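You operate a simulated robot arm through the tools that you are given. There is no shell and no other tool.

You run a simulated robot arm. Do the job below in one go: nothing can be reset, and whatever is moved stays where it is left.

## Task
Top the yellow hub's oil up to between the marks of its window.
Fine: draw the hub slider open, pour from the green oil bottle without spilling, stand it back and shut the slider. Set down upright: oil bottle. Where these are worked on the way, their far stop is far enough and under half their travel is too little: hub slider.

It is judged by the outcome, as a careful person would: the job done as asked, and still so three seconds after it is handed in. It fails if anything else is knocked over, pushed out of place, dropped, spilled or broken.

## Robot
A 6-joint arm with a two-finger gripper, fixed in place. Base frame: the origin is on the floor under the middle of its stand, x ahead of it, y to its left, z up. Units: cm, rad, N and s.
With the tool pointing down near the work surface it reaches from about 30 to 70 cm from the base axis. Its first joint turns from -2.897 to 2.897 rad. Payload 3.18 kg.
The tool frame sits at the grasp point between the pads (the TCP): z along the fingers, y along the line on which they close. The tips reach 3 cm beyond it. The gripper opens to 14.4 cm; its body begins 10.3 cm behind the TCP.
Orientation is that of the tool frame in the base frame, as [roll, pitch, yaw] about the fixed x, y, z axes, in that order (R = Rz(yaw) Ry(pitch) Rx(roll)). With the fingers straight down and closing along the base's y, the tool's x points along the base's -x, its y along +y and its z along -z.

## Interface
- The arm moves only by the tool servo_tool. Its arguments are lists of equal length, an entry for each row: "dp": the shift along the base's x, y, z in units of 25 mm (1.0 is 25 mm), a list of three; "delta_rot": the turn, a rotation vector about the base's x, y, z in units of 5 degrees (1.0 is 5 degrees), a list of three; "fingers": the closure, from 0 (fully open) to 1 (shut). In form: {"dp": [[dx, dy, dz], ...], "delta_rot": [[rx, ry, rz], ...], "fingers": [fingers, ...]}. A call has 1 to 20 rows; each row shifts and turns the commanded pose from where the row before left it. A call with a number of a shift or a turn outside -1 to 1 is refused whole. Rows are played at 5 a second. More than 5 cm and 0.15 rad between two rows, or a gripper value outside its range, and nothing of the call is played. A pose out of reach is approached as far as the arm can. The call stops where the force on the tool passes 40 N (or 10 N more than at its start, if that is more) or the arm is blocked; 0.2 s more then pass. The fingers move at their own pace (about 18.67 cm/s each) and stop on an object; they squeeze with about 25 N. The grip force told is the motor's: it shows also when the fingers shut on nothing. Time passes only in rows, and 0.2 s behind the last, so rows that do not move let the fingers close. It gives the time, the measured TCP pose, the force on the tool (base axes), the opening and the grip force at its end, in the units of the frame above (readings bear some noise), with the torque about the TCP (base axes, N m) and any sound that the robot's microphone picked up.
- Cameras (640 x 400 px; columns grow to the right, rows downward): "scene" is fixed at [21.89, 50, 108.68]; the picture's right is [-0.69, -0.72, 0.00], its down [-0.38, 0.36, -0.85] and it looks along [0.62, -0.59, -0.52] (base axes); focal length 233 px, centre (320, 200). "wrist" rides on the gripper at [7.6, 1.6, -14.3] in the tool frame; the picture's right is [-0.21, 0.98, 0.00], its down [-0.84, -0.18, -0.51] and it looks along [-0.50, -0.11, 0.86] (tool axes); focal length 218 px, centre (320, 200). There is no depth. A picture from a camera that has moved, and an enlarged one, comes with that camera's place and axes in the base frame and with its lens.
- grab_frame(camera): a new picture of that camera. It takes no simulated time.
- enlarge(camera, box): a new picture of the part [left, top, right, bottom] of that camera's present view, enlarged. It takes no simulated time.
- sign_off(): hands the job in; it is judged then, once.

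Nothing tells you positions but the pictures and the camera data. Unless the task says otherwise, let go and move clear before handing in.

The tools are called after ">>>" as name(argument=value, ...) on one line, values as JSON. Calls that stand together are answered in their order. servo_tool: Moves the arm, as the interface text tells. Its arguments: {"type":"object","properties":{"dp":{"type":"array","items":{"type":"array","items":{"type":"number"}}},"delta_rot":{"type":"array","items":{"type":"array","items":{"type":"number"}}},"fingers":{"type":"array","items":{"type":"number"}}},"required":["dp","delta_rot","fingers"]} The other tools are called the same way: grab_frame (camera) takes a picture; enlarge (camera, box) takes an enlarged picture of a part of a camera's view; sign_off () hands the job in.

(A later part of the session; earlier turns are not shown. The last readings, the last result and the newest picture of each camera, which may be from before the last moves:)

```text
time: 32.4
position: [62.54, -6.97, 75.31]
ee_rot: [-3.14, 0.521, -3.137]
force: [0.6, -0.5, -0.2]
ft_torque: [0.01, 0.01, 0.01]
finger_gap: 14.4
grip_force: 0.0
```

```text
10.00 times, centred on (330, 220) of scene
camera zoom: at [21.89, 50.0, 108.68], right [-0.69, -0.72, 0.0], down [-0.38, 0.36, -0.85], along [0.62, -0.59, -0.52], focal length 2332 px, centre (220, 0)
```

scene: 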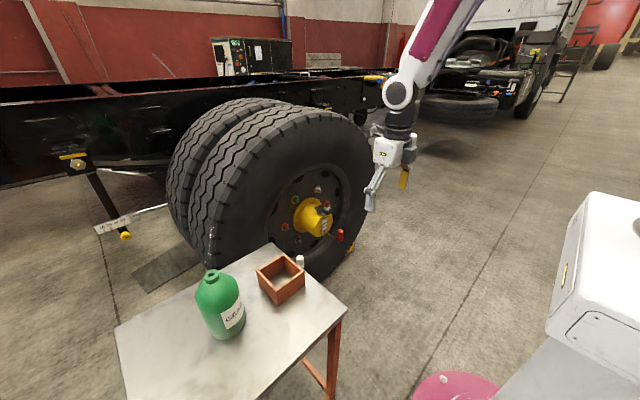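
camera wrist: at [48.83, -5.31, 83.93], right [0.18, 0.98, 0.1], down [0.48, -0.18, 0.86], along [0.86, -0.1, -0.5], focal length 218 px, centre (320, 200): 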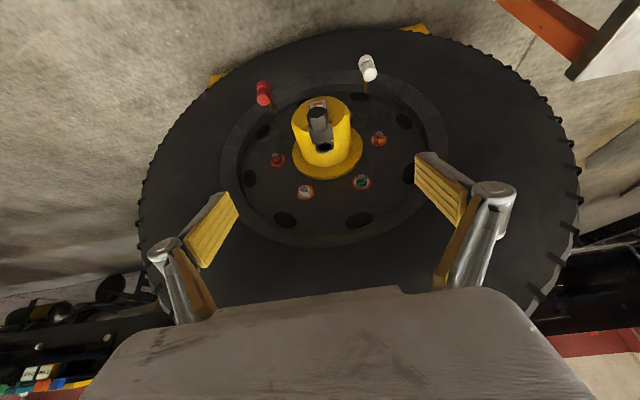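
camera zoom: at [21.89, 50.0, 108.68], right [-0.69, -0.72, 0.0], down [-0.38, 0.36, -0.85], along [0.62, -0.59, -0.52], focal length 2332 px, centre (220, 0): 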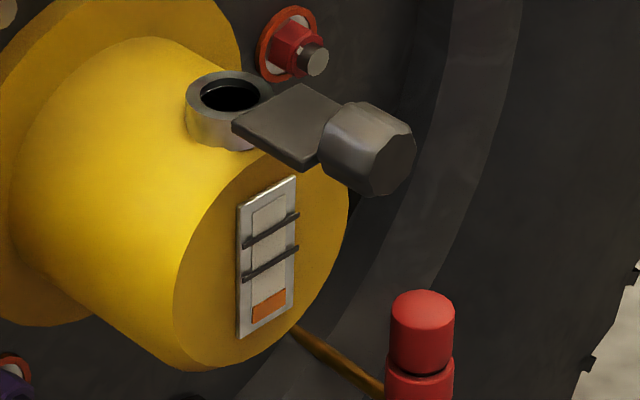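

The port centre is at about (81.0, -7.1, 53.6) with a hole about 2.5 cm wide. In the window the oil sits near 20% and the marks are at roughly 47% and 76%. Next I'll swing over toward the bottle for a good look at it.

>>> servo_tool(dp=[[-0.7, 0.7, 0.6], [-0.7, 0.7, 0.6], [-0.5, 0.95, 0.4], [-0.5, 0.95, 0.4], [-0.5, 0.95, 0.4], [-0.5, 0.95, 0.4], [-0.5, 0.95, 0.4], [-0.5, 0.95, 0.3], [-0.5, 0.95, 0.3], [-0.5, 0.95, 0.3], [-0.5, 0.95, 0.3], [-0.5, 0.95, 0.2], [-0.5, 0.95, 0.2], [-0.5, 0.95, 0.2], [-0.5, 0.95, 0], [-0.4, 0.95, 0], [0, 0.9, 0], [0, 0, 0]], delta_rot=[[0, 0, 0], [0, 0, 0.5], [0, 0, 0.5], [0, 0, 0.5], [0, 0, 0.5], [0, 0, 0.5], [0, 0, 0.5], [0, 0, 0.5], [0, 0, 0.5], [0, 0, 0.5], [0, 0, 0.5], [0, 0, 0.5], [0, 0, 0.5], [0, 0, 0.5], [0, 0, 0.5], [0, 0, 0], [0, 0, 0], [0, 0, 0]], fingers=[0, 0, 0, 0, 0, 0, 0, 0, 0, 0, 0, 0, 0, 0, 0, 0, 0, 0])

>>> grab_frame(camera="wrist")

>>> grab_frame(camera="scene")

```text
time: 36.2
position: [41.84, 32.15, 87.84]
ee_rot: [-3.14, 0.522, -2.525]
force: [-0.9, -0.9, -0.7]
ft_torque: [0.0, -0.03, 0.0]
finger_gap: 14.4
grip_force: 0.0
```

```text
taken
camera wrist: at [29.67, 25.58, 96.45], right [-0.42, 0.9, 0.1], down [0.49, 0.13, 0.86], along [0.76, 0.41, -0.5], focal length 218 px, centre (320, 200)
```

wrist: 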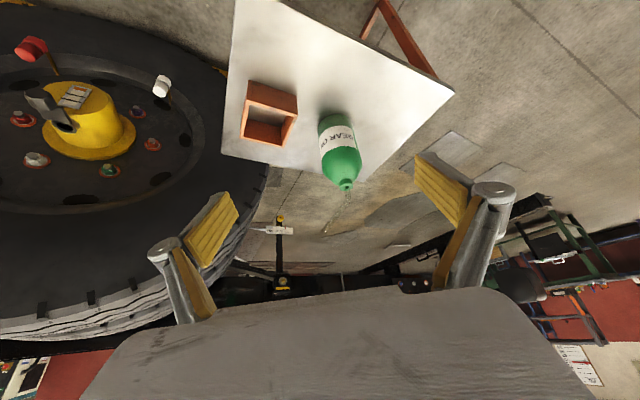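

```text
taken
```

scene: 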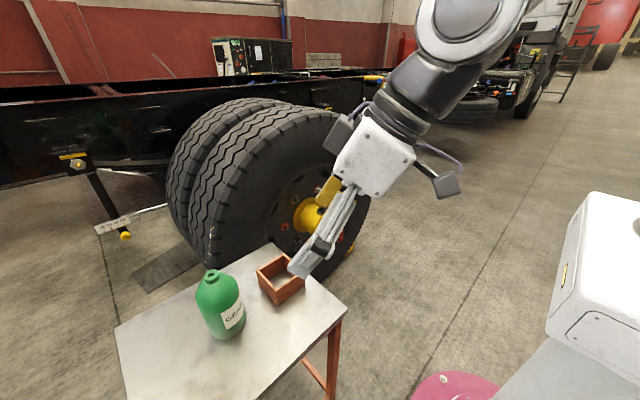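

I have a clear view of the bottle from here. I'll zoom in on both cameras to fix its axis, height and spout.

>>> enlarge(camera="wrist", box=[300, 95, 390, 245])

>>> enlarge(camera="scene", box=[185, 220, 255, 345])

```text
2.67 times, centred on (345, 170) of wrist
camera zoom: at [29.67, 25.58, 96.45], right [-0.42, 0.9, 0.1], down [0.49, 0.13, 0.86], along [0.76, 0.41, -0.5], focal length 582 px, centre (253, 280)
```

zoom: 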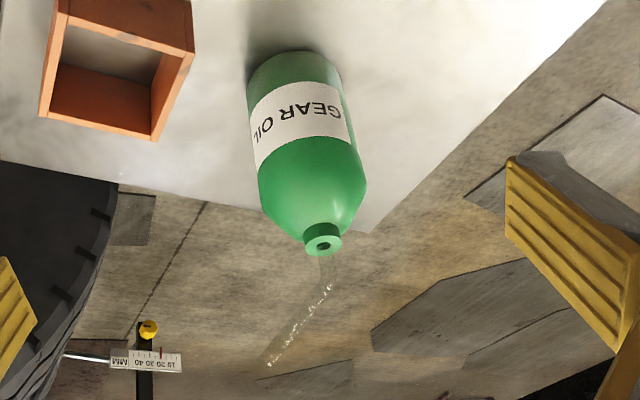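

```text
3.20 times, centred on (220, 282) of scene
camera zoom: at [21.89, 50.0, 108.68], right [-0.69, -0.72, 0.0], down [-0.38, 0.36, -0.85], along [0.62, -0.59, -0.52], focal length 746 px, centre (640, -64)
```

zoom: 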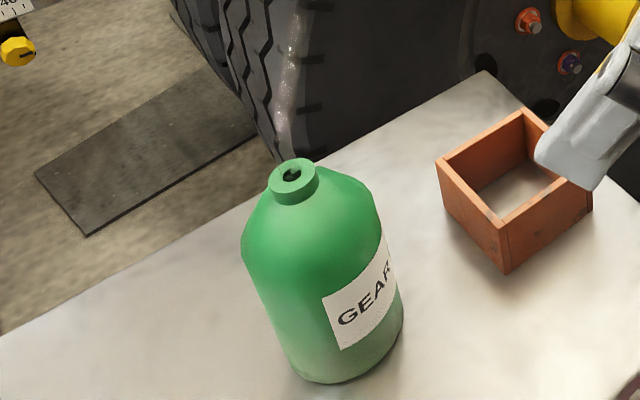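

The bottle's axis is at (55.15, 44.6), its base is at z=61 on the table, it's about 7.4 cm in diameter, and the spout tip is at about (58.5, 41.1, 83.55). I'll turn the tool to azimuth 30° with a 20° downward pitch and stop short of the bottle.

>>> servo_tool(dp=[[0.07, 0.23, -0.31], [0.07, 0.23, -0.31], [0.07, 0.23, -0.31], [0.07, 0.23, -0.31], [0.07, 0.23, -0.31], [0.07, 0.23, -0.31], [0.07, 0.23, -0.31], [0.07, 0.23, -0.31], [0.07, 0.23, -0.31], [0.07, 0.23, -0.31], [0, 0, 0]], delta_rot=[[0, 0, -0.53], [0, 0, -0.53], [0.5, -0.866, 0], [0.5, -0.866, 0], [0.5, -0.866, 0], [0.5, -0.866, 0], [0.5, -0.866, 0], [0.5, -0.866, 0], [0.5, -0.866, 0], [0.5, -0.866, 0], [0, 0, 0]], fingers=[0.22, 0.22, 0.22, 0.22, 0.22, 0.22, 0.22, 0.22, 0.22, 0.22, 0.22])

>>> grab_frame(camera="wrist")

>>> grab_frame(camera="scene")

```text
time: 38.6
position: [43.74, 37.94, 80.1]
ee_rot: [3.138, 1.223, -2.621]
force: [0.4, 0.4, -0.5]
ft_torque: [0.0, -0.03, 0.01]
finger_gap: 11.22
grip_force: 0.0
```

```text
taken
camera wrist: at [29.02, 31.35, 77.86], right [-0.43, 0.88, 0.2], down [-0.07, -0.25, 0.97], along [0.9, 0.4, 0.17], focal length 218 px, centre (320, 200)
```

wrist: 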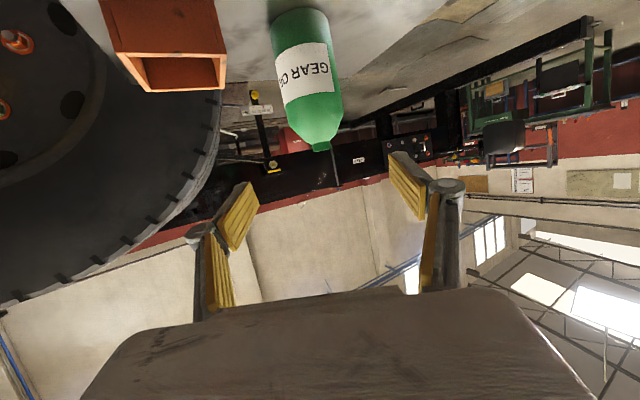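

```text
taken
```

scene: 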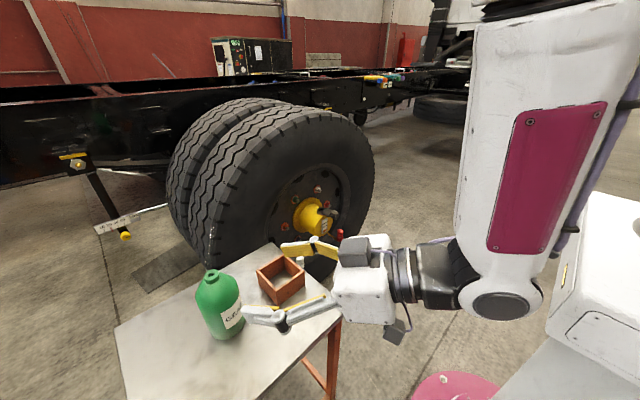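

The projection check matches to within a pixel, so my bottle position is good. I'm descending and going halfway in.

>>> servo_tool(dp=[[0, 0, -0.97], [0, 0, -0.97], [0, 0, -0.97], [0.652, 0.379, -0.274], [0.652, 0.379, -0.274], [0.652, 0.379, -0.274], [0, 0, 0]], delta_rot=[[0, 0, 0], [0, 0, 0], [0, 0, 0], [0, 0, 0], [0, 0, 0], [0, 0, 0], [0, 0, 0]], fingers=[0.22, 0.22, 0.22, 0.22, 0.22, 0.22, 0.22])

>>> grab_frame(camera="wrist")

>>> grab_frame(camera="scene")

```text
time: 40.2
position: [48.5, 40.69, 70.76]
ee_rot: [3.14, 1.22, -2.62]
force: [-0.7, -0.4, 0.3]
ft_torque: [-0.03, -0.01, -0.01]
finger_gap: 11.25
grip_force: 0.1
```

```text
taken
camera wrist: at [33.84, 34.17, 68.56], right [-0.43, 0.88, 0.2], down [-0.07, -0.25, 0.97], along [0.9, 0.4, 0.17], focal length 218 px, centre (320, 200)
```

wrist: 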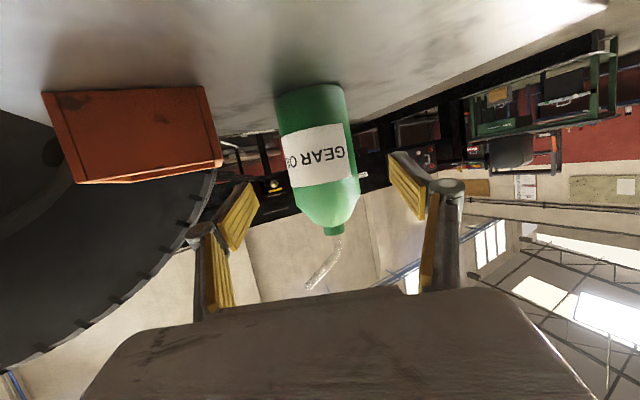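

```text
taken
```

scene: 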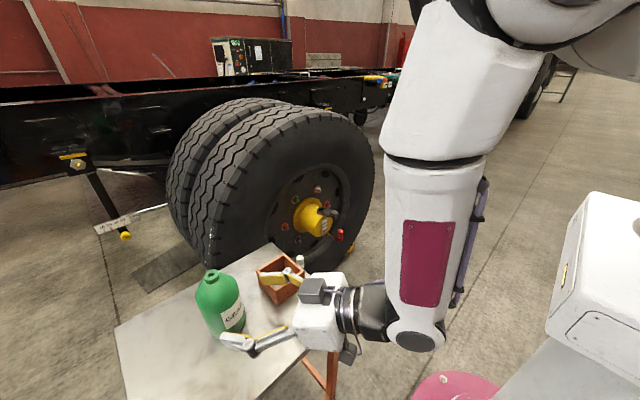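

The bottle is centred between the fingers and the box is clear. I'm advancing the remaining 8 cm.

>>> servo_tool(dp=[[0.665, 0.388, -0.256], [0.665, 0.388, -0.256], [0.665, 0.388, -0.256], [0.665, 0.388, -0.256], [0, 0, 0]], delta_rot=[[0, 0, 0], [0, 0, 0], [0, 0, 0], [0, 0, 0], [0, 0, 0]], fingers=[0.22, 0.22, 0.22, 0.22, 0.22])

>>> grab_frame(camera="wrist")

>>> enlarge(camera="scene", box=[170, 230, 370, 380])

```text
time: 41.4
position: [55.12, 44.6, 68.13]
ee_rot: [-3.141, 1.219, -2.619]
force: [0.3, -0.7, 0.2]
ft_torque: [0.0, 0.02, -0.01]
finger_gap: 11.21
grip_force: 0.1
```

```text
taken
camera wrist: at [40.47, 38.09, 65.87], right [-0.43, 0.88, 0.2], down [-0.07, -0.25, 0.97], along [0.9, 0.4, 0.17], focal length 218 px, centre (320, 200)
```

wrist: 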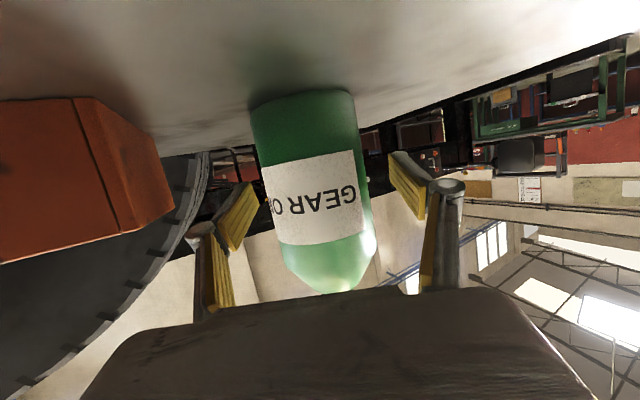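

```text
2.67 times, centred on (270, 305) of scene
camera zoom: at [21.89, 50.0, 108.68], right [-0.69, -0.72, 0.0], down [-0.38, 0.36, -0.85], along [0.62, -0.59, -0.52], focal length 622 px, centre (453, -80)
```

zoom: 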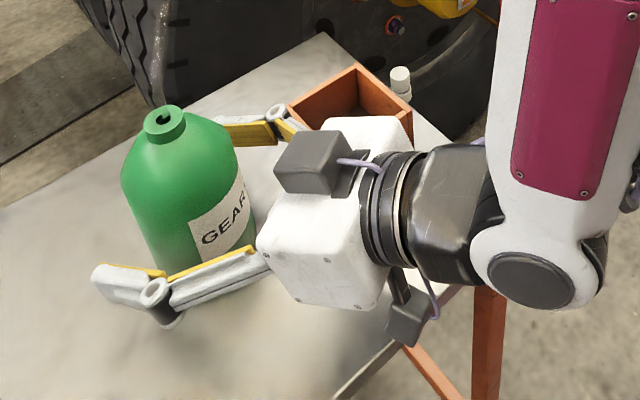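

The bottle sits between the pads. I'll close gently in small steps so any off-centre push stays small.

>>> servo_tool(dp=[[0, 0, 0], [0, 0, 0], [0, 0, 0], [0, 0, 0], [0, 0, 0], [0, 0, 0], [0, 0, 0], [0, 0, 0]], delta_rot=[[0, 0, 0], [0, 0, 0], [0, 0, 0], [0, 0, 0], [0, 0, 0], [0, 0, 0], [0, 0, 0], [0, 0, 0]], fingers=[0.3, 0.36, 0.41, 0.44, 0.47, 0.5, 0.53, 0.56])

>>> grab_frame(camera="wrist")

>>> enlarge(camera="scene", box=[170, 230, 370, 380])

```text
time: 43.2
position: [55.09, 44.63, 68.05]
ee_rot: [3.14, 1.22, -2.62]
force: [-0.1, -1.4, 1.9]
ft_torque: [-0.01, -0.01, 0.05]
finger_gap: 6.86
grip_force: 24.4
```

```text
taken
camera wrist: at [40.45, 38.08, 65.9], right [-0.43, 0.88, 0.2], down [-0.07, -0.25, 0.97], along [0.9, 0.4, 0.17], focal length 218 px, centre (320, 200)
```

wrist: 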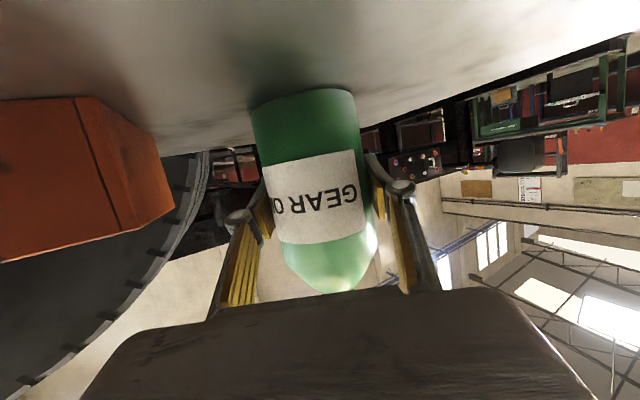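

```text
2.67 times, centred on (270, 305) of scene
camera zoom: at [21.89, 50.0, 108.68], right [-0.69, -0.72, 0.0], down [-0.38, 0.36, -0.85], along [0.62, -0.59, -0.52], focal length 622 px, centre (453, -80)
```

zoom: 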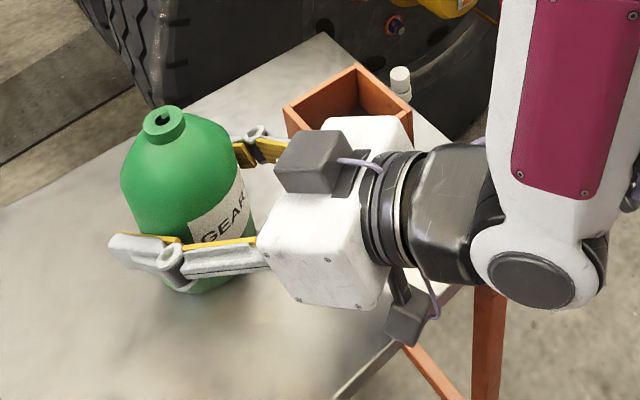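

The bottle is held with a gap of 6.86 cm. I'll firm the grip a little and lift it a few centimetres straight up.

>>> servo_tool(dp=[[0, 0, 0], [0, 0, 0], [0, 0, 0.2], [0, 0, 0.4], [0, 0, 0.6], [0, 0, 0.8], [0, 0, 0]], delta_rot=[[0, 0, 0], [0, 0, 0], [0, 0, 0], [0, 0, 0], [0, 0, 0], [0, 0, 0], [0, 0, 0]], fingers=[0.62, 0.65, 0.65, 0.65, 0.65, 0.65, 0.65])

>>> grab_frame(camera="wrist")

>>> enlarge(camera="scene", box=[170, 200, 370, 380])

```text
time: 44.8
position: [55.11, 44.66, 73.16]
ee_rot: [-3.141, 1.22, -2.62]
force: [-0.7, 0.7, -3.8]
ft_torque: [0.01, -0.01, -0.02]
finger_gap: 6.89
grip_force: 24.7
```

```text
taken
camera wrist: at [40.45, 38.11, 70.95], right [-0.43, 0.88, 0.2], down [-0.07, -0.25, 0.97], along [0.9, 0.4, 0.17], focal length 218 px, centre (320, 200)
```

wrist: 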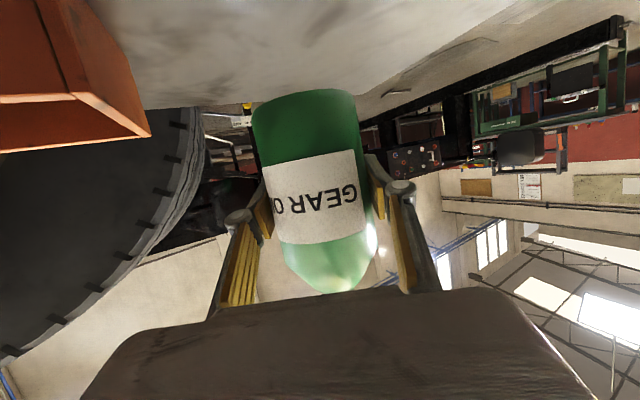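

```text
2.22 times, centred on (270, 290) of scene
camera zoom: at [21.89, 50.0, 108.68], right [-0.69, -0.72, 0.0], down [-0.38, 0.36, -0.85], along [0.62, -0.59, -0.52], focal length 518 px, centre (431, 0)
```

zoom: 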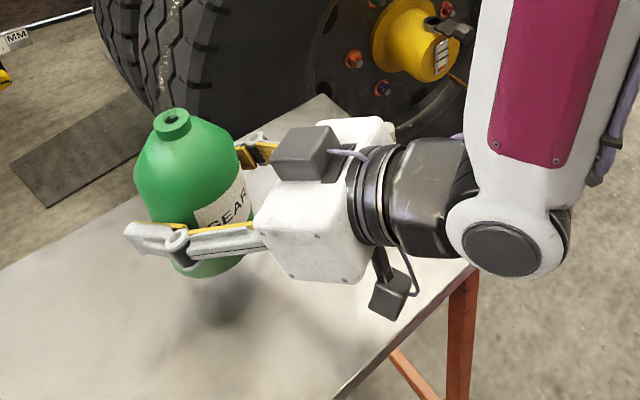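

The bottle is lifted cleanly and weighs about 3.8 N. From the grasp I know the spout tip is about (3.4, -3.5, +15.5) from the TCP. I'll raise it, carry it upright toward the hub and yaw it about 19° on the way.

>>> servo_tool(dp=[[0, 0, 0.6], [0, 0, 0.9], [0, 0, 0.9], [0, -0.3, 0.4], [0.3, -0.6, 0], [0.33, -0.92, 0], [0.33, -0.92, 0], [0.33, -0.92, 0], [0.33, -0.92, 0], [0.33, -0.92, 0], [0.33, -0.92, 0], [0.33, -0.92, 0], [0.33, -0.92, 0], [0.33, -0.92, 0], [0.33, -0.92, 0], [0.33, -0.92, 0], [0.33, -0.92, 0], [0.33, -0.92, 0], [0.2, -0.5, 0], [0, 0, 0]], delta_rot=[[0, 0, 0], [0, 0, 0], [0, 0, 0], [0, 0, 0], [0, 0, -0.1], [0, 0, -0.28], [0, 0, -0.28], [0, 0, -0.28], [0, 0, -0.28], [0, 0, -0.28], [0, 0, -0.28], [0, 0, -0.28], [0, 0, -0.28], [0, 0, -0.28], [0, 0, -0.28], [0, 0, -0.28], [0, 0, -0.28], [0, 0, -0.28], [0, 0, -0.06], [0, 0, 0]], fingers=[0.65, 0.65, 0.65, 0.65, 0.65, 0.65, 0.65, 0.65, 0.65, 0.65, 0.65, 0.65, 0.65, 0.65, 0.65, 0.65, 0.65, 0.65, 0.65, 0.65])

>>> grab_frame(camera="scene")

>>> grab_frame(camera="wrist")

```text
time: 49.0
position: [67.08, 11.13, 80.1]
ee_rot: [-3.14, 1.22, -2.952]
force: [0.7, 0.0, -4.3]
ft_torque: [-0.01, -0.01, 0.04]
finger_gap: 6.87
grip_force: 25.5
```

```text
taken
```

scene: 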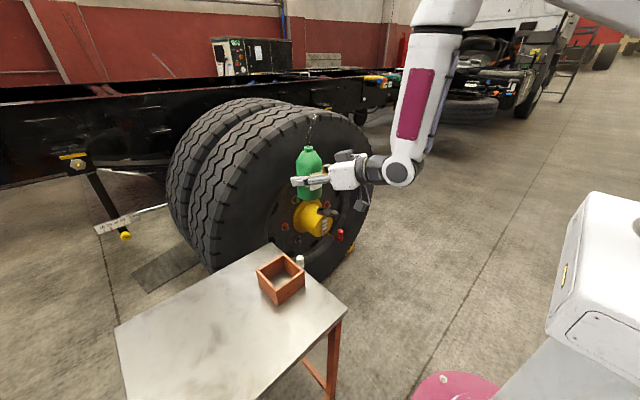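

```text
taken
camera wrist: at [51.05, 9.75, 77.92], right [-0.11, 0.97, 0.2], down [-0.15, -0.21, 0.97], along [0.98, 0.08, 0.17], focal length 218 px, centre (320, 200)
```

wrist: 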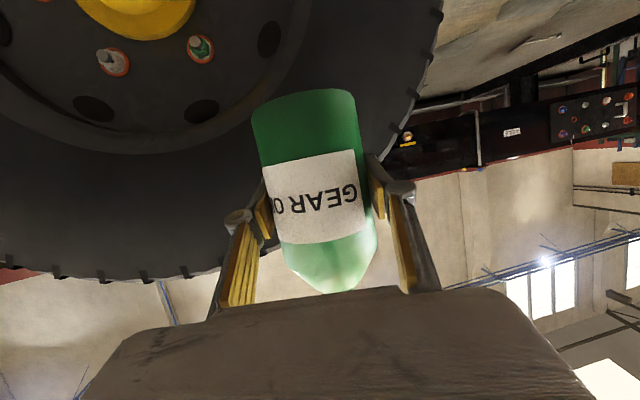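

The bottle is upright at about (67, 11, 80). I'll check the spout tip's predicted place in the picture before tilting.

>>> enlarge(camera="scene", box=[285, 100, 345, 215])

```text
3.48 times, centred on (315, 158) of scene
camera zoom: at [21.89, 50.0, 108.68], right [-0.69, -0.72, 0.0], down [-0.38, 0.36, -0.85], along [0.62, -0.59, -0.52], focal length 811 px, centre (337, 348)
```

zoom: 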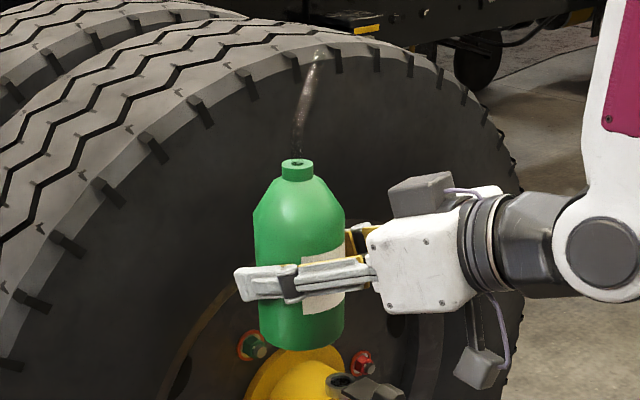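

The tip is within about 2 mm of prediction. I'll tilt the bottle 45° toward the spout here, high and clear, which should still be well below the pouring angle.

>>> servo_tool(dp=[[0, 0, 0], [0, 0, 0], [0, 0, 0], [0, 0, 0], [0, 0, 0], [0, 0, 0], [0, 0, 0], [0, 0, 0], [0, 0, 0], [0, 0, 0]], delta_rot=[[0.905, 0.426, 0], [0.905, 0.426, 0], [0.905, 0.426, 0], [0.905, 0.426, 0], [0.905, 0.426, 0], [0.905, 0.426, 0], [0.905, 0.426, 0], [0.905, 0.426, 0], [0.905, 0.426, 0], [0, 0, 0]], fingers=[0.65, 0.65, 0.65, 0.65, 0.65, 0.65, 0.65, 0.65, 0.65, 0.65])

>>> grab_frame(camera="scene")

>>> enlarge(camera="scene", box=[275, 120, 385, 240])

```text
time: 51.2
position: [67.02, 11.25, 80.07]
ee_rot: [2.106, 0.647, 2.441]
force: [0.2, 0.8, -3.5]
ft_torque: [0.0, 0.01, 0.01]
finger_gap: 6.89
grip_force: 25.3
```

```text
taken
```

scene: 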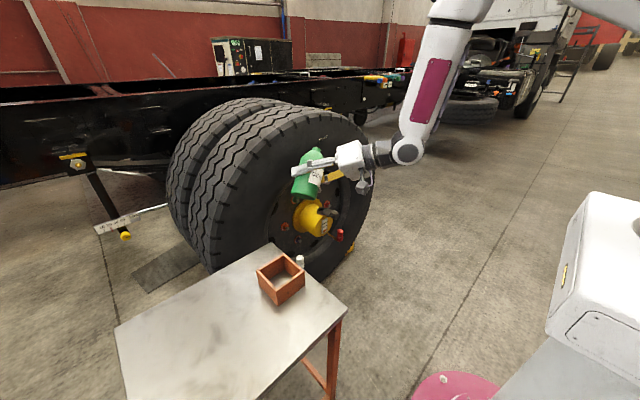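

```text
3.33 times, centred on (330, 180) of scene
camera zoom: at [21.89, 50.0, 108.68], right [-0.69, -0.72, 0.0], down [-0.38, 0.36, -0.85], along [0.62, -0.59, -0.52], focal length 777 px, centre (287, 267)
```

zoom: 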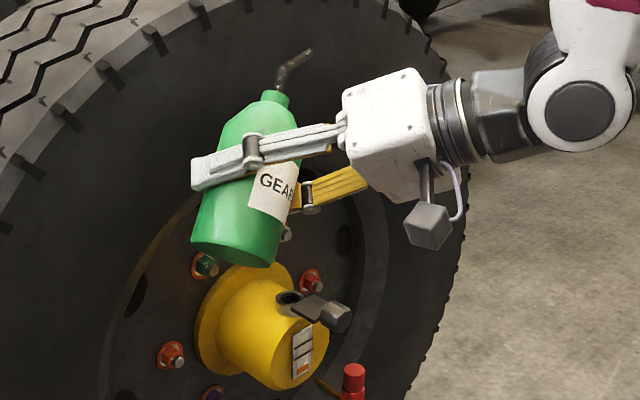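

Again the tip matches prediction. I'll tilt to 50° and descend to a standoff with the tip about 8 cm above and behind the port, still short of pouring.

>>> servo_tool(dp=[[0.2, -0.02, -0.6], [0.2, -0.02, -0.9], [0.2, -0.02, -0.9], [0.2, -0.02, -0.9], [0.2, -0.02, -0.9], [0.2, -0.02, -0.9], [0.2, -0.02, -0.9], [0.2, -0.02, -0.9], [0.2, -0.02, -0.9], [0.2, -0.02, -0.9], [0.2, -0.05, -0.9], [0, 0, 0]], delta_rot=[[0.905, 0.426, 0], [0, 0, 0], [0, 0, 0], [0, 0, 0], [0, 0, 0], [0, 0, 0], [0, 0, 0], [0, 0, 0], [0, 0, 0], [0, 0, 0], [0, 0, 0], [0, 0, 0]], fingers=[0.65, 0.65, 0.65, 0.65, 0.65, 0.65, 0.65, 0.65, 0.65, 0.65, 0.65, 0.65])

>>> grab_frame(camera="scene")

>>> enlarge(camera="scene", box=[280, 170, 390, 280])

>>> grab_frame(camera="wrist")

```text
time: 53.8
position: [72.5, 10.65, 56.27]
ee_rot: [2.062, 0.569, 2.416]
force: [0.2, 0.0, -4.4]
ft_torque: [0.02, 0.02, -0.01]
finger_gap: 6.85
grip_force: 25.8
```

```text
taken
```

scene: 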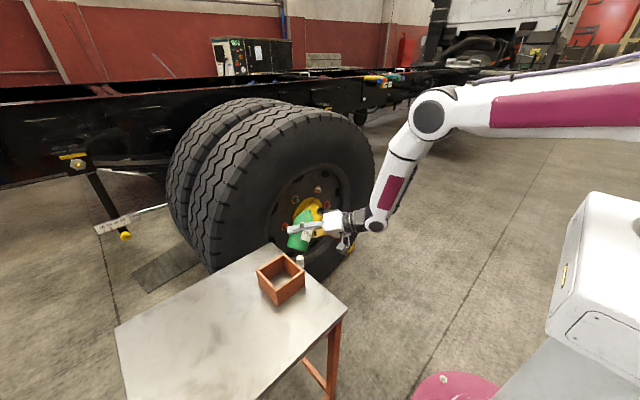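

```text
3.64 times, centred on (335, 225) of scene
camera zoom: at [21.89, 50.0, 108.68], right [-0.69, -0.72, 0.0], down [-0.38, 0.36, -0.85], along [0.62, -0.59, -0.52], focal length 848 px, centre (266, 109)
```

zoom: 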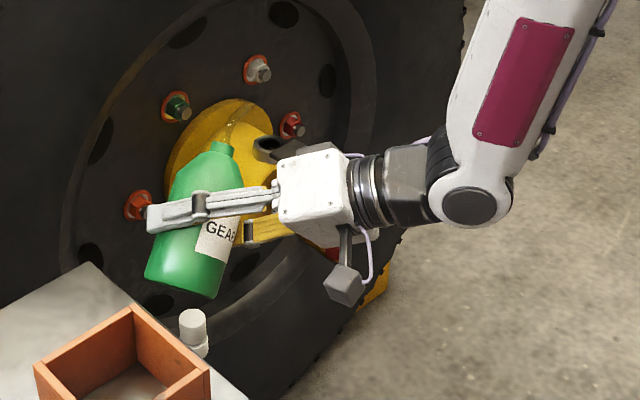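

```text
taken
camera wrist: at [56.66, 9.03, 59.06], right [0.09, 0.54, 0.84], down [0.15, -0.84, 0.52], along [0.99, 0.07, -0.15], focal length 218 px, centre (320, 200)
```

wrist: 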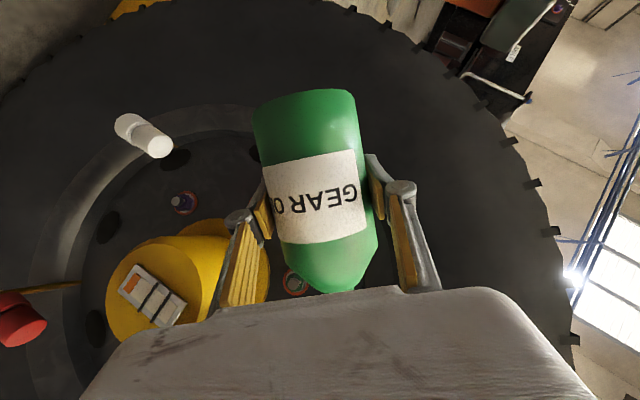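

The wrist camera happens to see the level window at the left, which is very useful. I'll bring the tip down toward the port while tilting to 60°, stopping about 2 cm above the rim.

>>> servo_tool(dp=[[0.147, -0.289, -0.42], [0.147, -0.289, -0.42], [0.147, -0.289, -0.42], [0.147, -0.289, -0.42], [0, 0, 0]], delta_rot=[[0.4525, 0.213, 0], [0.4525, 0.213, 0], [0.4525, 0.213, 0], [0.4525, 0.213, 0], [0, 0, 0]], fingers=[0.65, 0.65, 0.65, 0.65, 0.65])

>>> enlarge(camera="scene", box=[295, 180, 365, 250])

>>> grab_frame(camera="wrist")

```text
time: 55.0
position: [73.92, 7.73, 51.97]
ee_rot: [1.987, 0.408, 2.381]
force: [0.4, -0.3, -4.0]
ft_torque: [-0.02, -0.01, -0.01]
finger_gap: 6.88
grip_force: 25.0
```

```text
5.71 times, centred on (330, 215) of scene
camera zoom: at [21.89, 50.0, 108.68], right [-0.69, -0.72, 0.0], down [-0.38, 0.36, -0.85], along [0.62, -0.59, -0.52], focal length 1332 px, centre (263, 114)
```

zoom: 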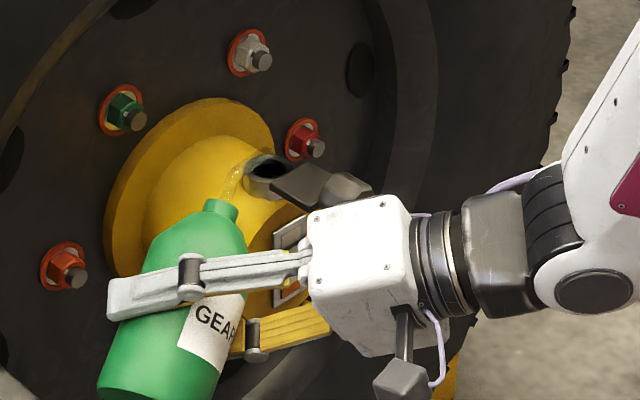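

```text
taken
camera wrist: at [58.33, 5.59, 55.68], right [0.16, 0.4, 0.9], down [0.18, -0.91, 0.37], along [0.97, 0.1, -0.21], focal length 218 px, centre (320, 200)
```

wrist: 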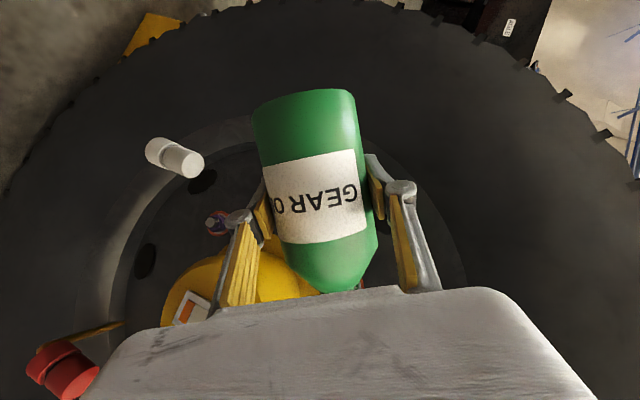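

I can see the window through the gap between the fingers in the scene view. I'll zoom in on the spout and port.

>>> enlarge(camera="scene", box=[312, 200, 342, 240])

>>> enlarge(camera="wrist", box=[140, 240, 240, 350])

```text
10.00 times, centred on (327, 220) of scene
camera zoom: at [21.89, 50.0, 108.68], right [-0.69, -0.72, 0.0], down [-0.38, 0.36, -0.85], along [0.62, -0.59, -0.52], focal length 2332 px, centre (250, 0)
```

zoom: 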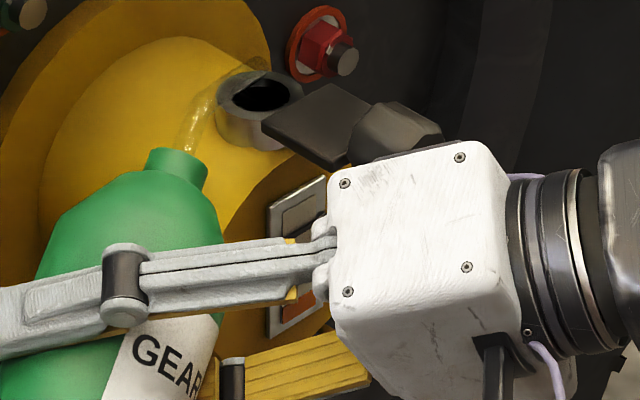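

```text
3.64 times, centred on (190, 295) of wrist
camera zoom: at [58.33, 5.59, 55.68], right [0.16, 0.4, 0.9], down [0.18, -0.91, 0.37], along [0.97, 0.1, -0.21], focal length 794 px, centre (793, -146)
```

zoom: 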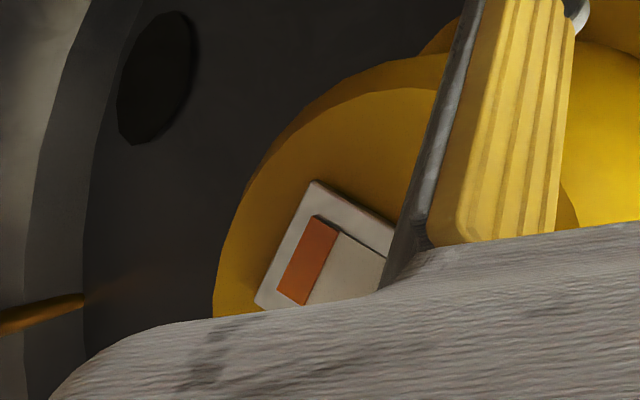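

The tip sits right above the hole, as predicted. I'll now increase the tilt in small steps, pivoting about the tip and lowering it to about 1 cm above the rim. First to 65°.

>>> servo_tool(dp=[[-0.02, 0.045, 0.12], [-0.02, 0.045, 0.12], [0, 0, 0]], delta_rot=[[0.4525, 0.213, 0], [0.4525, 0.213, 0], [0, 0, 0]], fingers=[0.65, 0.65, 0.65])

>>> enlarge(camera="scene", box=[312, 200, 342, 240])

>>> grab_frame(camera="wrist")

```text
time: 55.8
position: [73.96, 7.92, 52.6]
ee_rot: [1.954, 0.325, 2.37]
force: [0.6, -0.4, -4.5]
ft_torque: [-0.02, 0.02, 0.04]
finger_gap: 6.85
grip_force: 24.6
```

```text
10.00 times, centred on (327, 220) of scene
camera zoom: at [21.89, 50.0, 108.68], right [-0.69, -0.72, 0.0], down [-0.38, 0.36, -0.85], along [0.62, -0.59, -0.52], focal length 2332 px, centre (250, 0)
```

zoom: 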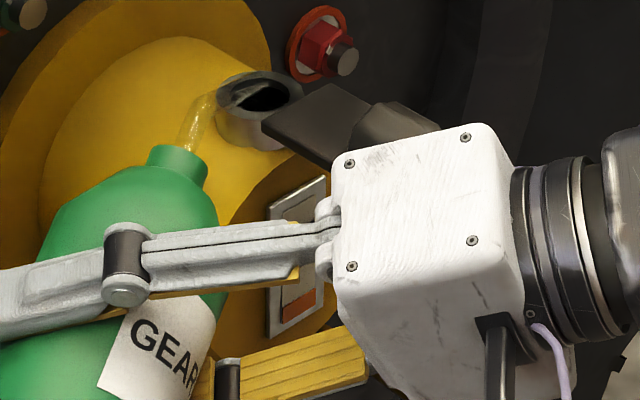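

```text
taken
camera wrist: at [58.37, 5.54, 56.71], right [0.19, 0.33, 0.93], down [0.19, -0.94, 0.29], along [0.96, 0.12, -0.24], focal length 218 px, centre (320, 200)
```

wrist: 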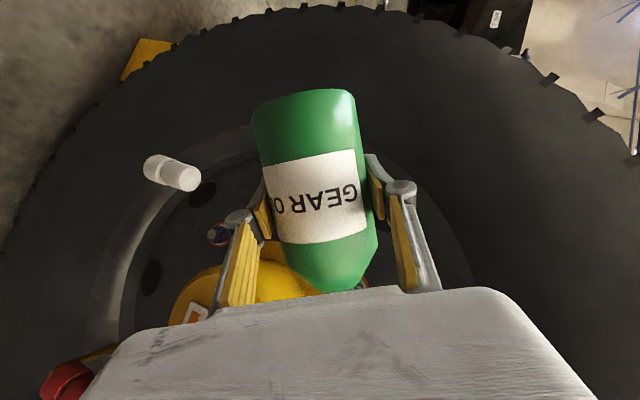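

Now at 65° with no flow sound. A closer look at the tip over the hole.

>>> enlarge(camera="scene", box=[317, 202, 337, 218])

```text
16.00 times, centred on (327, 210) of scene
camera zoom: at [21.89, 50.0, 108.68], right [-0.69, -0.72, 0.0], down [-0.38, 0.36, -0.85], along [0.62, -0.59, -0.52], focal length 3731 px, centre (208, 40)
```

zoom: 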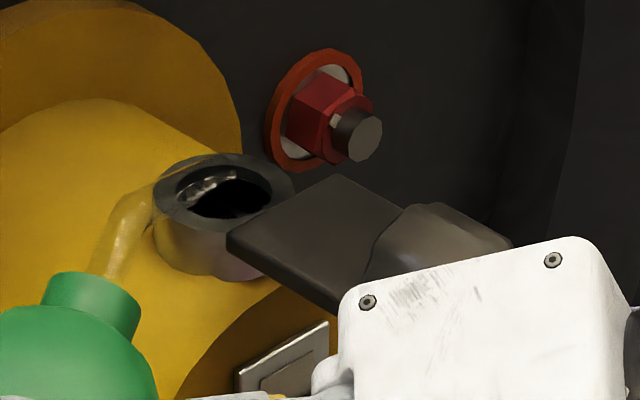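

The tip is well placed over the hole. I'm stepping to 67.5° and then 70°.

>>> servo_tool(dp=[[-0.012, 0.025, 0.28], [0, 0, 0], [-0.008, 0.018, 0.284], [0, 0, 0]], delta_rot=[[0.4525, 0.213, 0], [0, 0, 0], [0.4525, 0.213, 0], [0, 0, 0]], fingers=[0.65, 0.65, 0.65, 0.65])

>>> enlarge(camera="scene", box=[317, 202, 337, 218])

>>> enlarge(camera="scene", box=[312, 200, 342, 240])

```text
time: 56.8
position: [73.82, 7.9, 53.95]
ee_rot: [1.923, 0.242, 2.36]
force: [0.5, -0.2, -4.5]
ft_torque: [-0.02, 0.03, 0.02]
finger_gap: 6.87
grip_force: 25.2
```

```text
16.00 times, centred on (327, 210) of scene
camera zoom: at [21.89, 50.0, 108.68], right [-0.69, -0.72, 0.0], down [-0.38, 0.36, -0.85], along [0.62, -0.59, -0.52], focal length 3731 px, centre (208, 40)
```

zoom: 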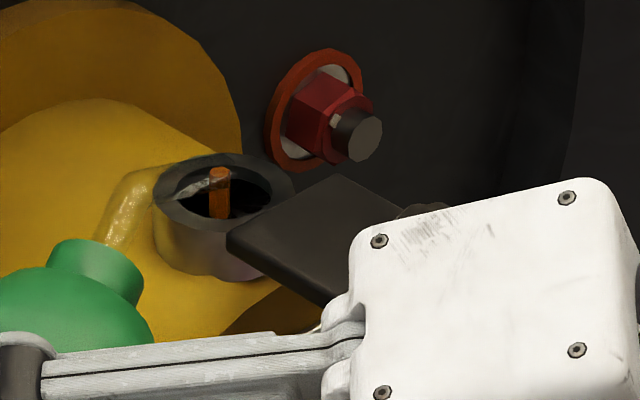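

```text
10.00 times, centred on (327, 220) of scene
camera zoom: at [21.89, 50.0, 108.68], right [-0.69, -0.72, 0.0], down [-0.38, 0.36, -0.85], along [0.62, -0.59, -0.52], focal length 2332 px, centre (250, 0)
```

zoom: 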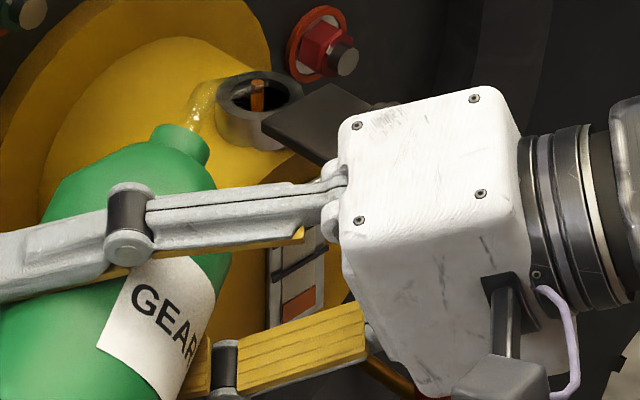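

Oil has started to flow in a thin orange stream straight into the hole, and I can see the lower mark of the window through the finger gap. I'll hold briefly and watch the level.

>>> servo_tool(dp=[[0, 0, 0], [0, 0, 0], [0, 0, 0]], delta_rot=[[0, 0, 0], [0, 0, 0], [0, 0, 0]], fingers=[0.65, 0.65, 0.65])

>>> enlarge(camera="scene", box=[317, 202, 337, 218])

>>> enlarge(camera="scene", box=[320, 218, 335, 236])

```text
time: 57.6
position: [73.85, 8.06, 53.95]
ee_rot: [1.924, 0.244, 2.359]
force: [-0.7, 1.2, -3.7]
ft_torque: [0.03, 0.01, 0.0]
finger_gap: 6.87
grip_force: 25.0
```

```text
16.00 times, centred on (327, 210) of scene
camera zoom: at [21.89, 50.0, 108.68], right [-0.69, -0.72, 0.0], down [-0.38, 0.36, -0.85], along [0.62, -0.59, -0.52], focal length 3731 px, centre (208, 40)
```

zoom: 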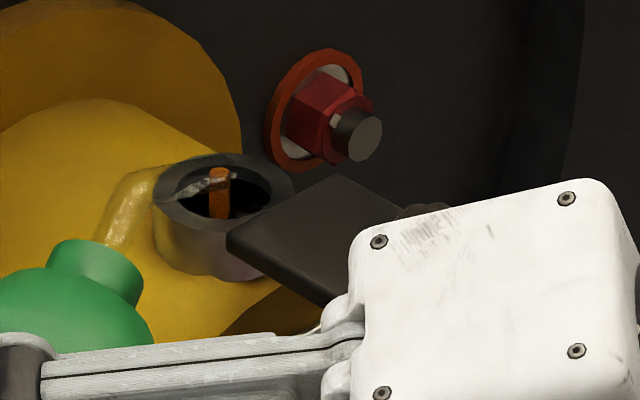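

```text
16.00 times, centred on (328, 227) of scene
camera zoom: at [21.89, 50.0, 108.68], right [-0.69, -0.72, 0.0], down [-0.38, 0.36, -0.85], along [0.62, -0.59, -0.52], focal length 3731 px, centre (200, -232)
```

zoom: 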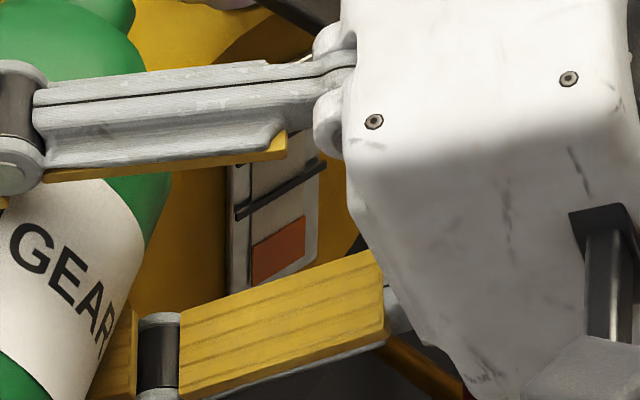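

The stream is landing in the hole cleanly. The level looks like it has barely risen, so I'll hold a bit longer and compare the same zoom.

>>> servo_tool(dp=[[0, 0, 0], [0, 0, 0], [0, 0, 0], [0, 0, 0], [0, 0, 0]], delta_rot=[[0, 0, 0], [0, 0, 0], [0, 0, 0], [0, 0, 0], [0, 0, 0]], fingers=[0.65, 0.65, 0.65, 0.65, 0.65])

>>> enlarge(camera="scene", box=[320, 218, 335, 236])

>>> enlarge(camera="scene", box=[317, 202, 337, 218])

```text
time: 58.8
position: [73.89, 7.99, 53.99]
ee_rot: [1.924, 0.246, 2.361]
force: [-0.4, -0.1, -3.5]
ft_torque: [0.01, 0.0, 0.01]
finger_gap: 6.87
grip_force: 24.7
```

```text
16.00 times, centred on (328, 227) of scene
camera zoom: at [21.89, 50.0, 108.68], right [-0.69, -0.72, 0.0], down [-0.38, 0.36, -0.85], along [0.62, -0.59, -0.52], focal length 3731 px, centre (200, -232)
```

zoom: 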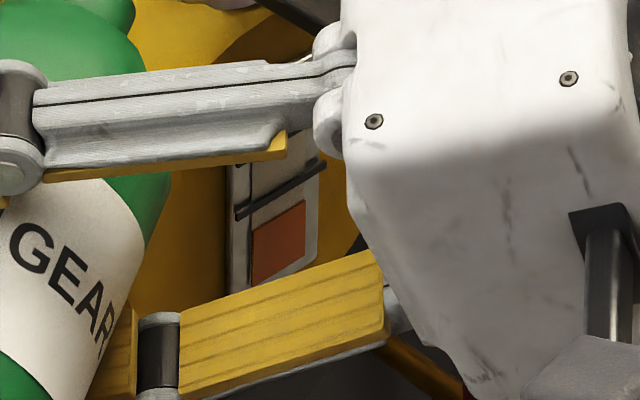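

```text
16.00 times, centred on (327, 210) of scene
camera zoom: at [21.89, 50.0, 108.68], right [-0.69, -0.72, 0.0], down [-0.38, 0.36, -0.85], along [0.62, -0.59, -0.52], focal length 3731 px, centre (208, 40)
```

zoom: 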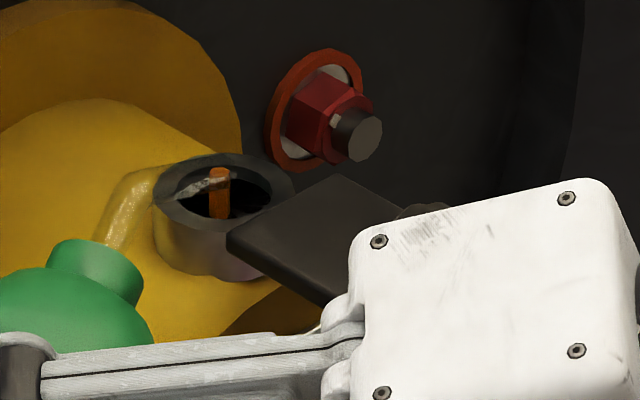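

The level has risen to near the lower mark, at roughly 12 px/s in this zoom. I need about 53 px more to reach the middle, so I'll hold another 1.8 s and check.

>>> servo_tool(dp=[[0, 0, 0], [0, 0, 0], [0, 0, 0], [0, 0, 0], [0, 0, 0], [0, 0, 0], [0, 0, 0], [0, 0, 0]], delta_rot=[[0, 0, 0], [0, 0, 0], [0, 0, 0], [0, 0, 0], [0, 0, 0], [0, 0, 0], [0, 0, 0], [0, 0, 0]], fingers=[0.65, 0.65, 0.65, 0.65, 0.65, 0.65, 0.65, 0.65])

>>> enlarge(camera="scene", box=[320, 218, 335, 236])

>>> enlarge(camera="scene", box=[317, 202, 337, 218])

```text
time: 60.6
position: [73.83, 8.06, 54.01]
ee_rot: [1.922, 0.244, 2.36]
force: [0.0, -0.7, -4.6]
ft_torque: [0.03, -0.02, -0.01]
finger_gap: 6.87
grip_force: 25.1
```

```text
16.00 times, centred on (328, 227) of scene
camera zoom: at [21.89, 50.0, 108.68], right [-0.69, -0.72, 0.0], down [-0.38, 0.36, -0.85], along [0.62, -0.59, -0.52], focal length 3731 px, centre (200, -232)
```

zoom: 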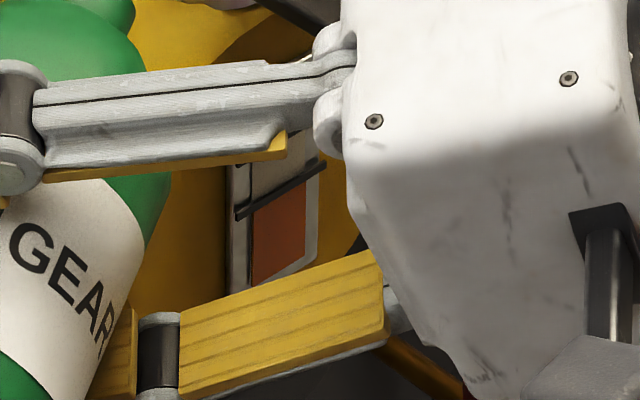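

```text
16.00 times, centred on (327, 210) of scene
camera zoom: at [21.89, 50.0, 108.68], right [-0.69, -0.72, 0.0], down [-0.38, 0.36, -0.85], along [0.62, -0.59, -0.52], focal length 3731 px, centre (208, 40)
```

zoom: 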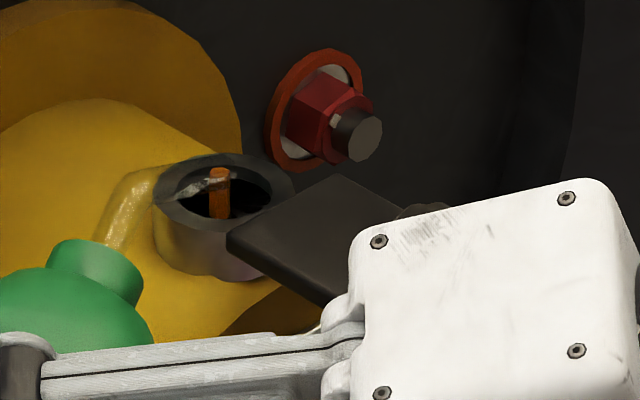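

The oil has just reached the lower mark. Another 1.6 s should bring it partway between the marks, then I'll look again.

>>> servo_tool(dp=[[0, 0, 0], [0, 0, 0], [0, 0, 0], [0, 0, 0], [0, 0, 0], [0, 0, 0], [0, 0, 0]], delta_rot=[[0, 0, 0], [0, 0, 0], [0, 0, 0], [0, 0, 0], [0, 0, 0], [0, 0, 0], [0, 0, 0]], fingers=[0.65, 0.65, 0.65, 0.65, 0.65, 0.65, 0.65])

>>> enlarge(camera="scene", box=[320, 218, 335, 236])

>>> enlarge(camera="scene", box=[317, 202, 337, 218])

```text
time: 62.2
position: [73.86, 8.1, 54.03]
ee_rot: [1.925, 0.244, 2.36]
force: [-1.4, -0.4, -4.7]
ft_torque: [0.0, -0.04, 0.0]
finger_gap: 6.86
grip_force: 24.9
```

```text
16.00 times, centred on (328, 227) of scene
camera zoom: at [21.89, 50.0, 108.68], right [-0.69, -0.72, 0.0], down [-0.38, 0.36, -0.85], along [0.62, -0.59, -0.52], focal length 3731 px, centre (200, -232)
```

zoom: 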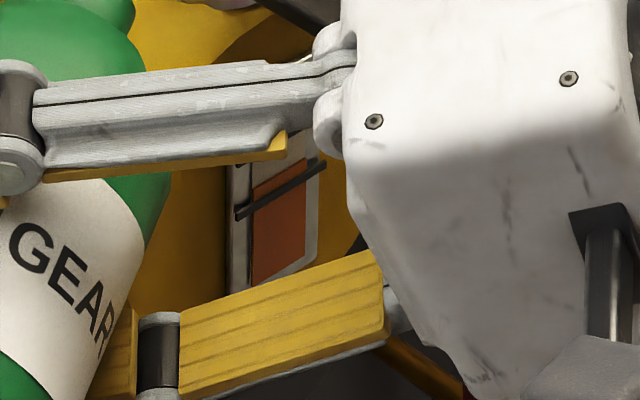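

```text
16.00 times, centred on (327, 210) of scene
camera zoom: at [21.89, 50.0, 108.68], right [-0.69, -0.72, 0.0], down [-0.38, 0.36, -0.85], along [0.62, -0.59, -0.52], focal length 3731 px, centre (208, 40)
```

zoom: 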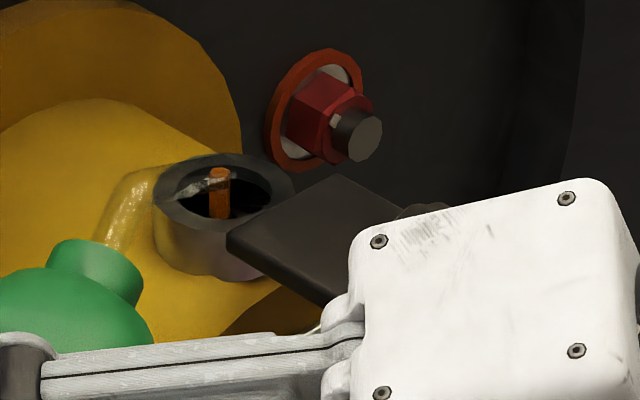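

The level is now a little above the lower mark, nearly mid-gap. I'll tilt back to 60° right away, pivoting about the tip so any last drops still fall in the hole.

>>> servo_tool(dp=[[0.02, -0.043, -0.564], [0.043, -0.09, -0.56], [0, 0, 0], [0, 0, 0]], delta_rot=[[-0.905, -0.426, 0], [-0.905, -0.426, 0], [0, 0, 0], [0, 0, 0]], fingers=[0.65, 0.65, 0.65, 0.65])

>>> enlarge(camera="scene", box=[320, 218, 335, 236])

>>> enlarge(camera="scene", box=[317, 202, 337, 218])

```text
time: 63.2
position: [74.11, 7.76, 51.05]
ee_rot: [1.989, 0.407, 2.381]
force: [0.0, -0.4, -3.8]
ft_torque: [0.0, -0.03, 0.02]
finger_gap: 6.88
grip_force: 24.7
```

```text
16.00 times, centred on (328, 227) of scene
camera zoom: at [21.89, 50.0, 108.68], right [-0.69, -0.72, 0.0], down [-0.38, 0.36, -0.85], along [0.62, -0.59, -0.52], focal length 3731 px, centre (200, -232)
```

zoom: 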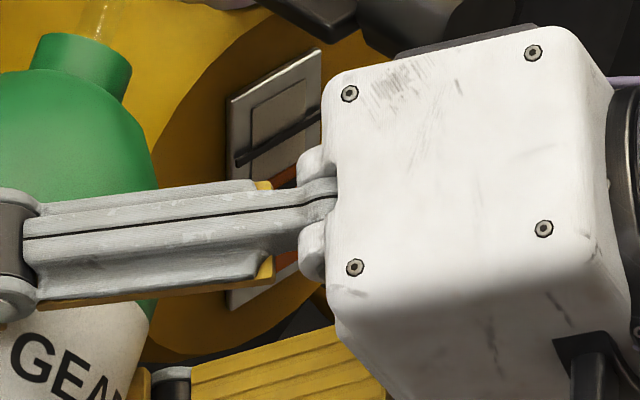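

```text
16.00 times, centred on (327, 210) of scene
camera zoom: at [21.89, 50.0, 108.68], right [-0.69, -0.72, 0.0], down [-0.38, 0.36, -0.85], along [0.62, -0.59, -0.52], focal length 3731 px, centre (208, 40)
```

zoom: 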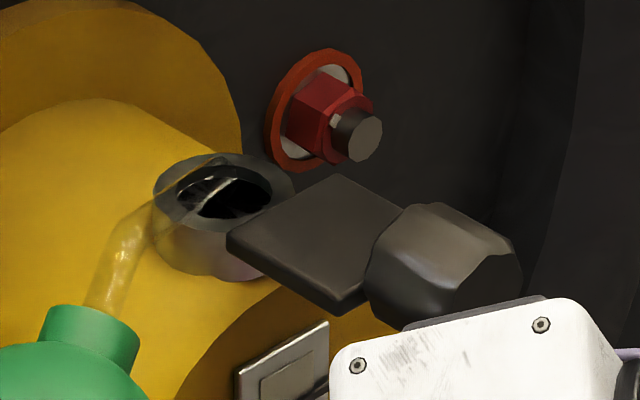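

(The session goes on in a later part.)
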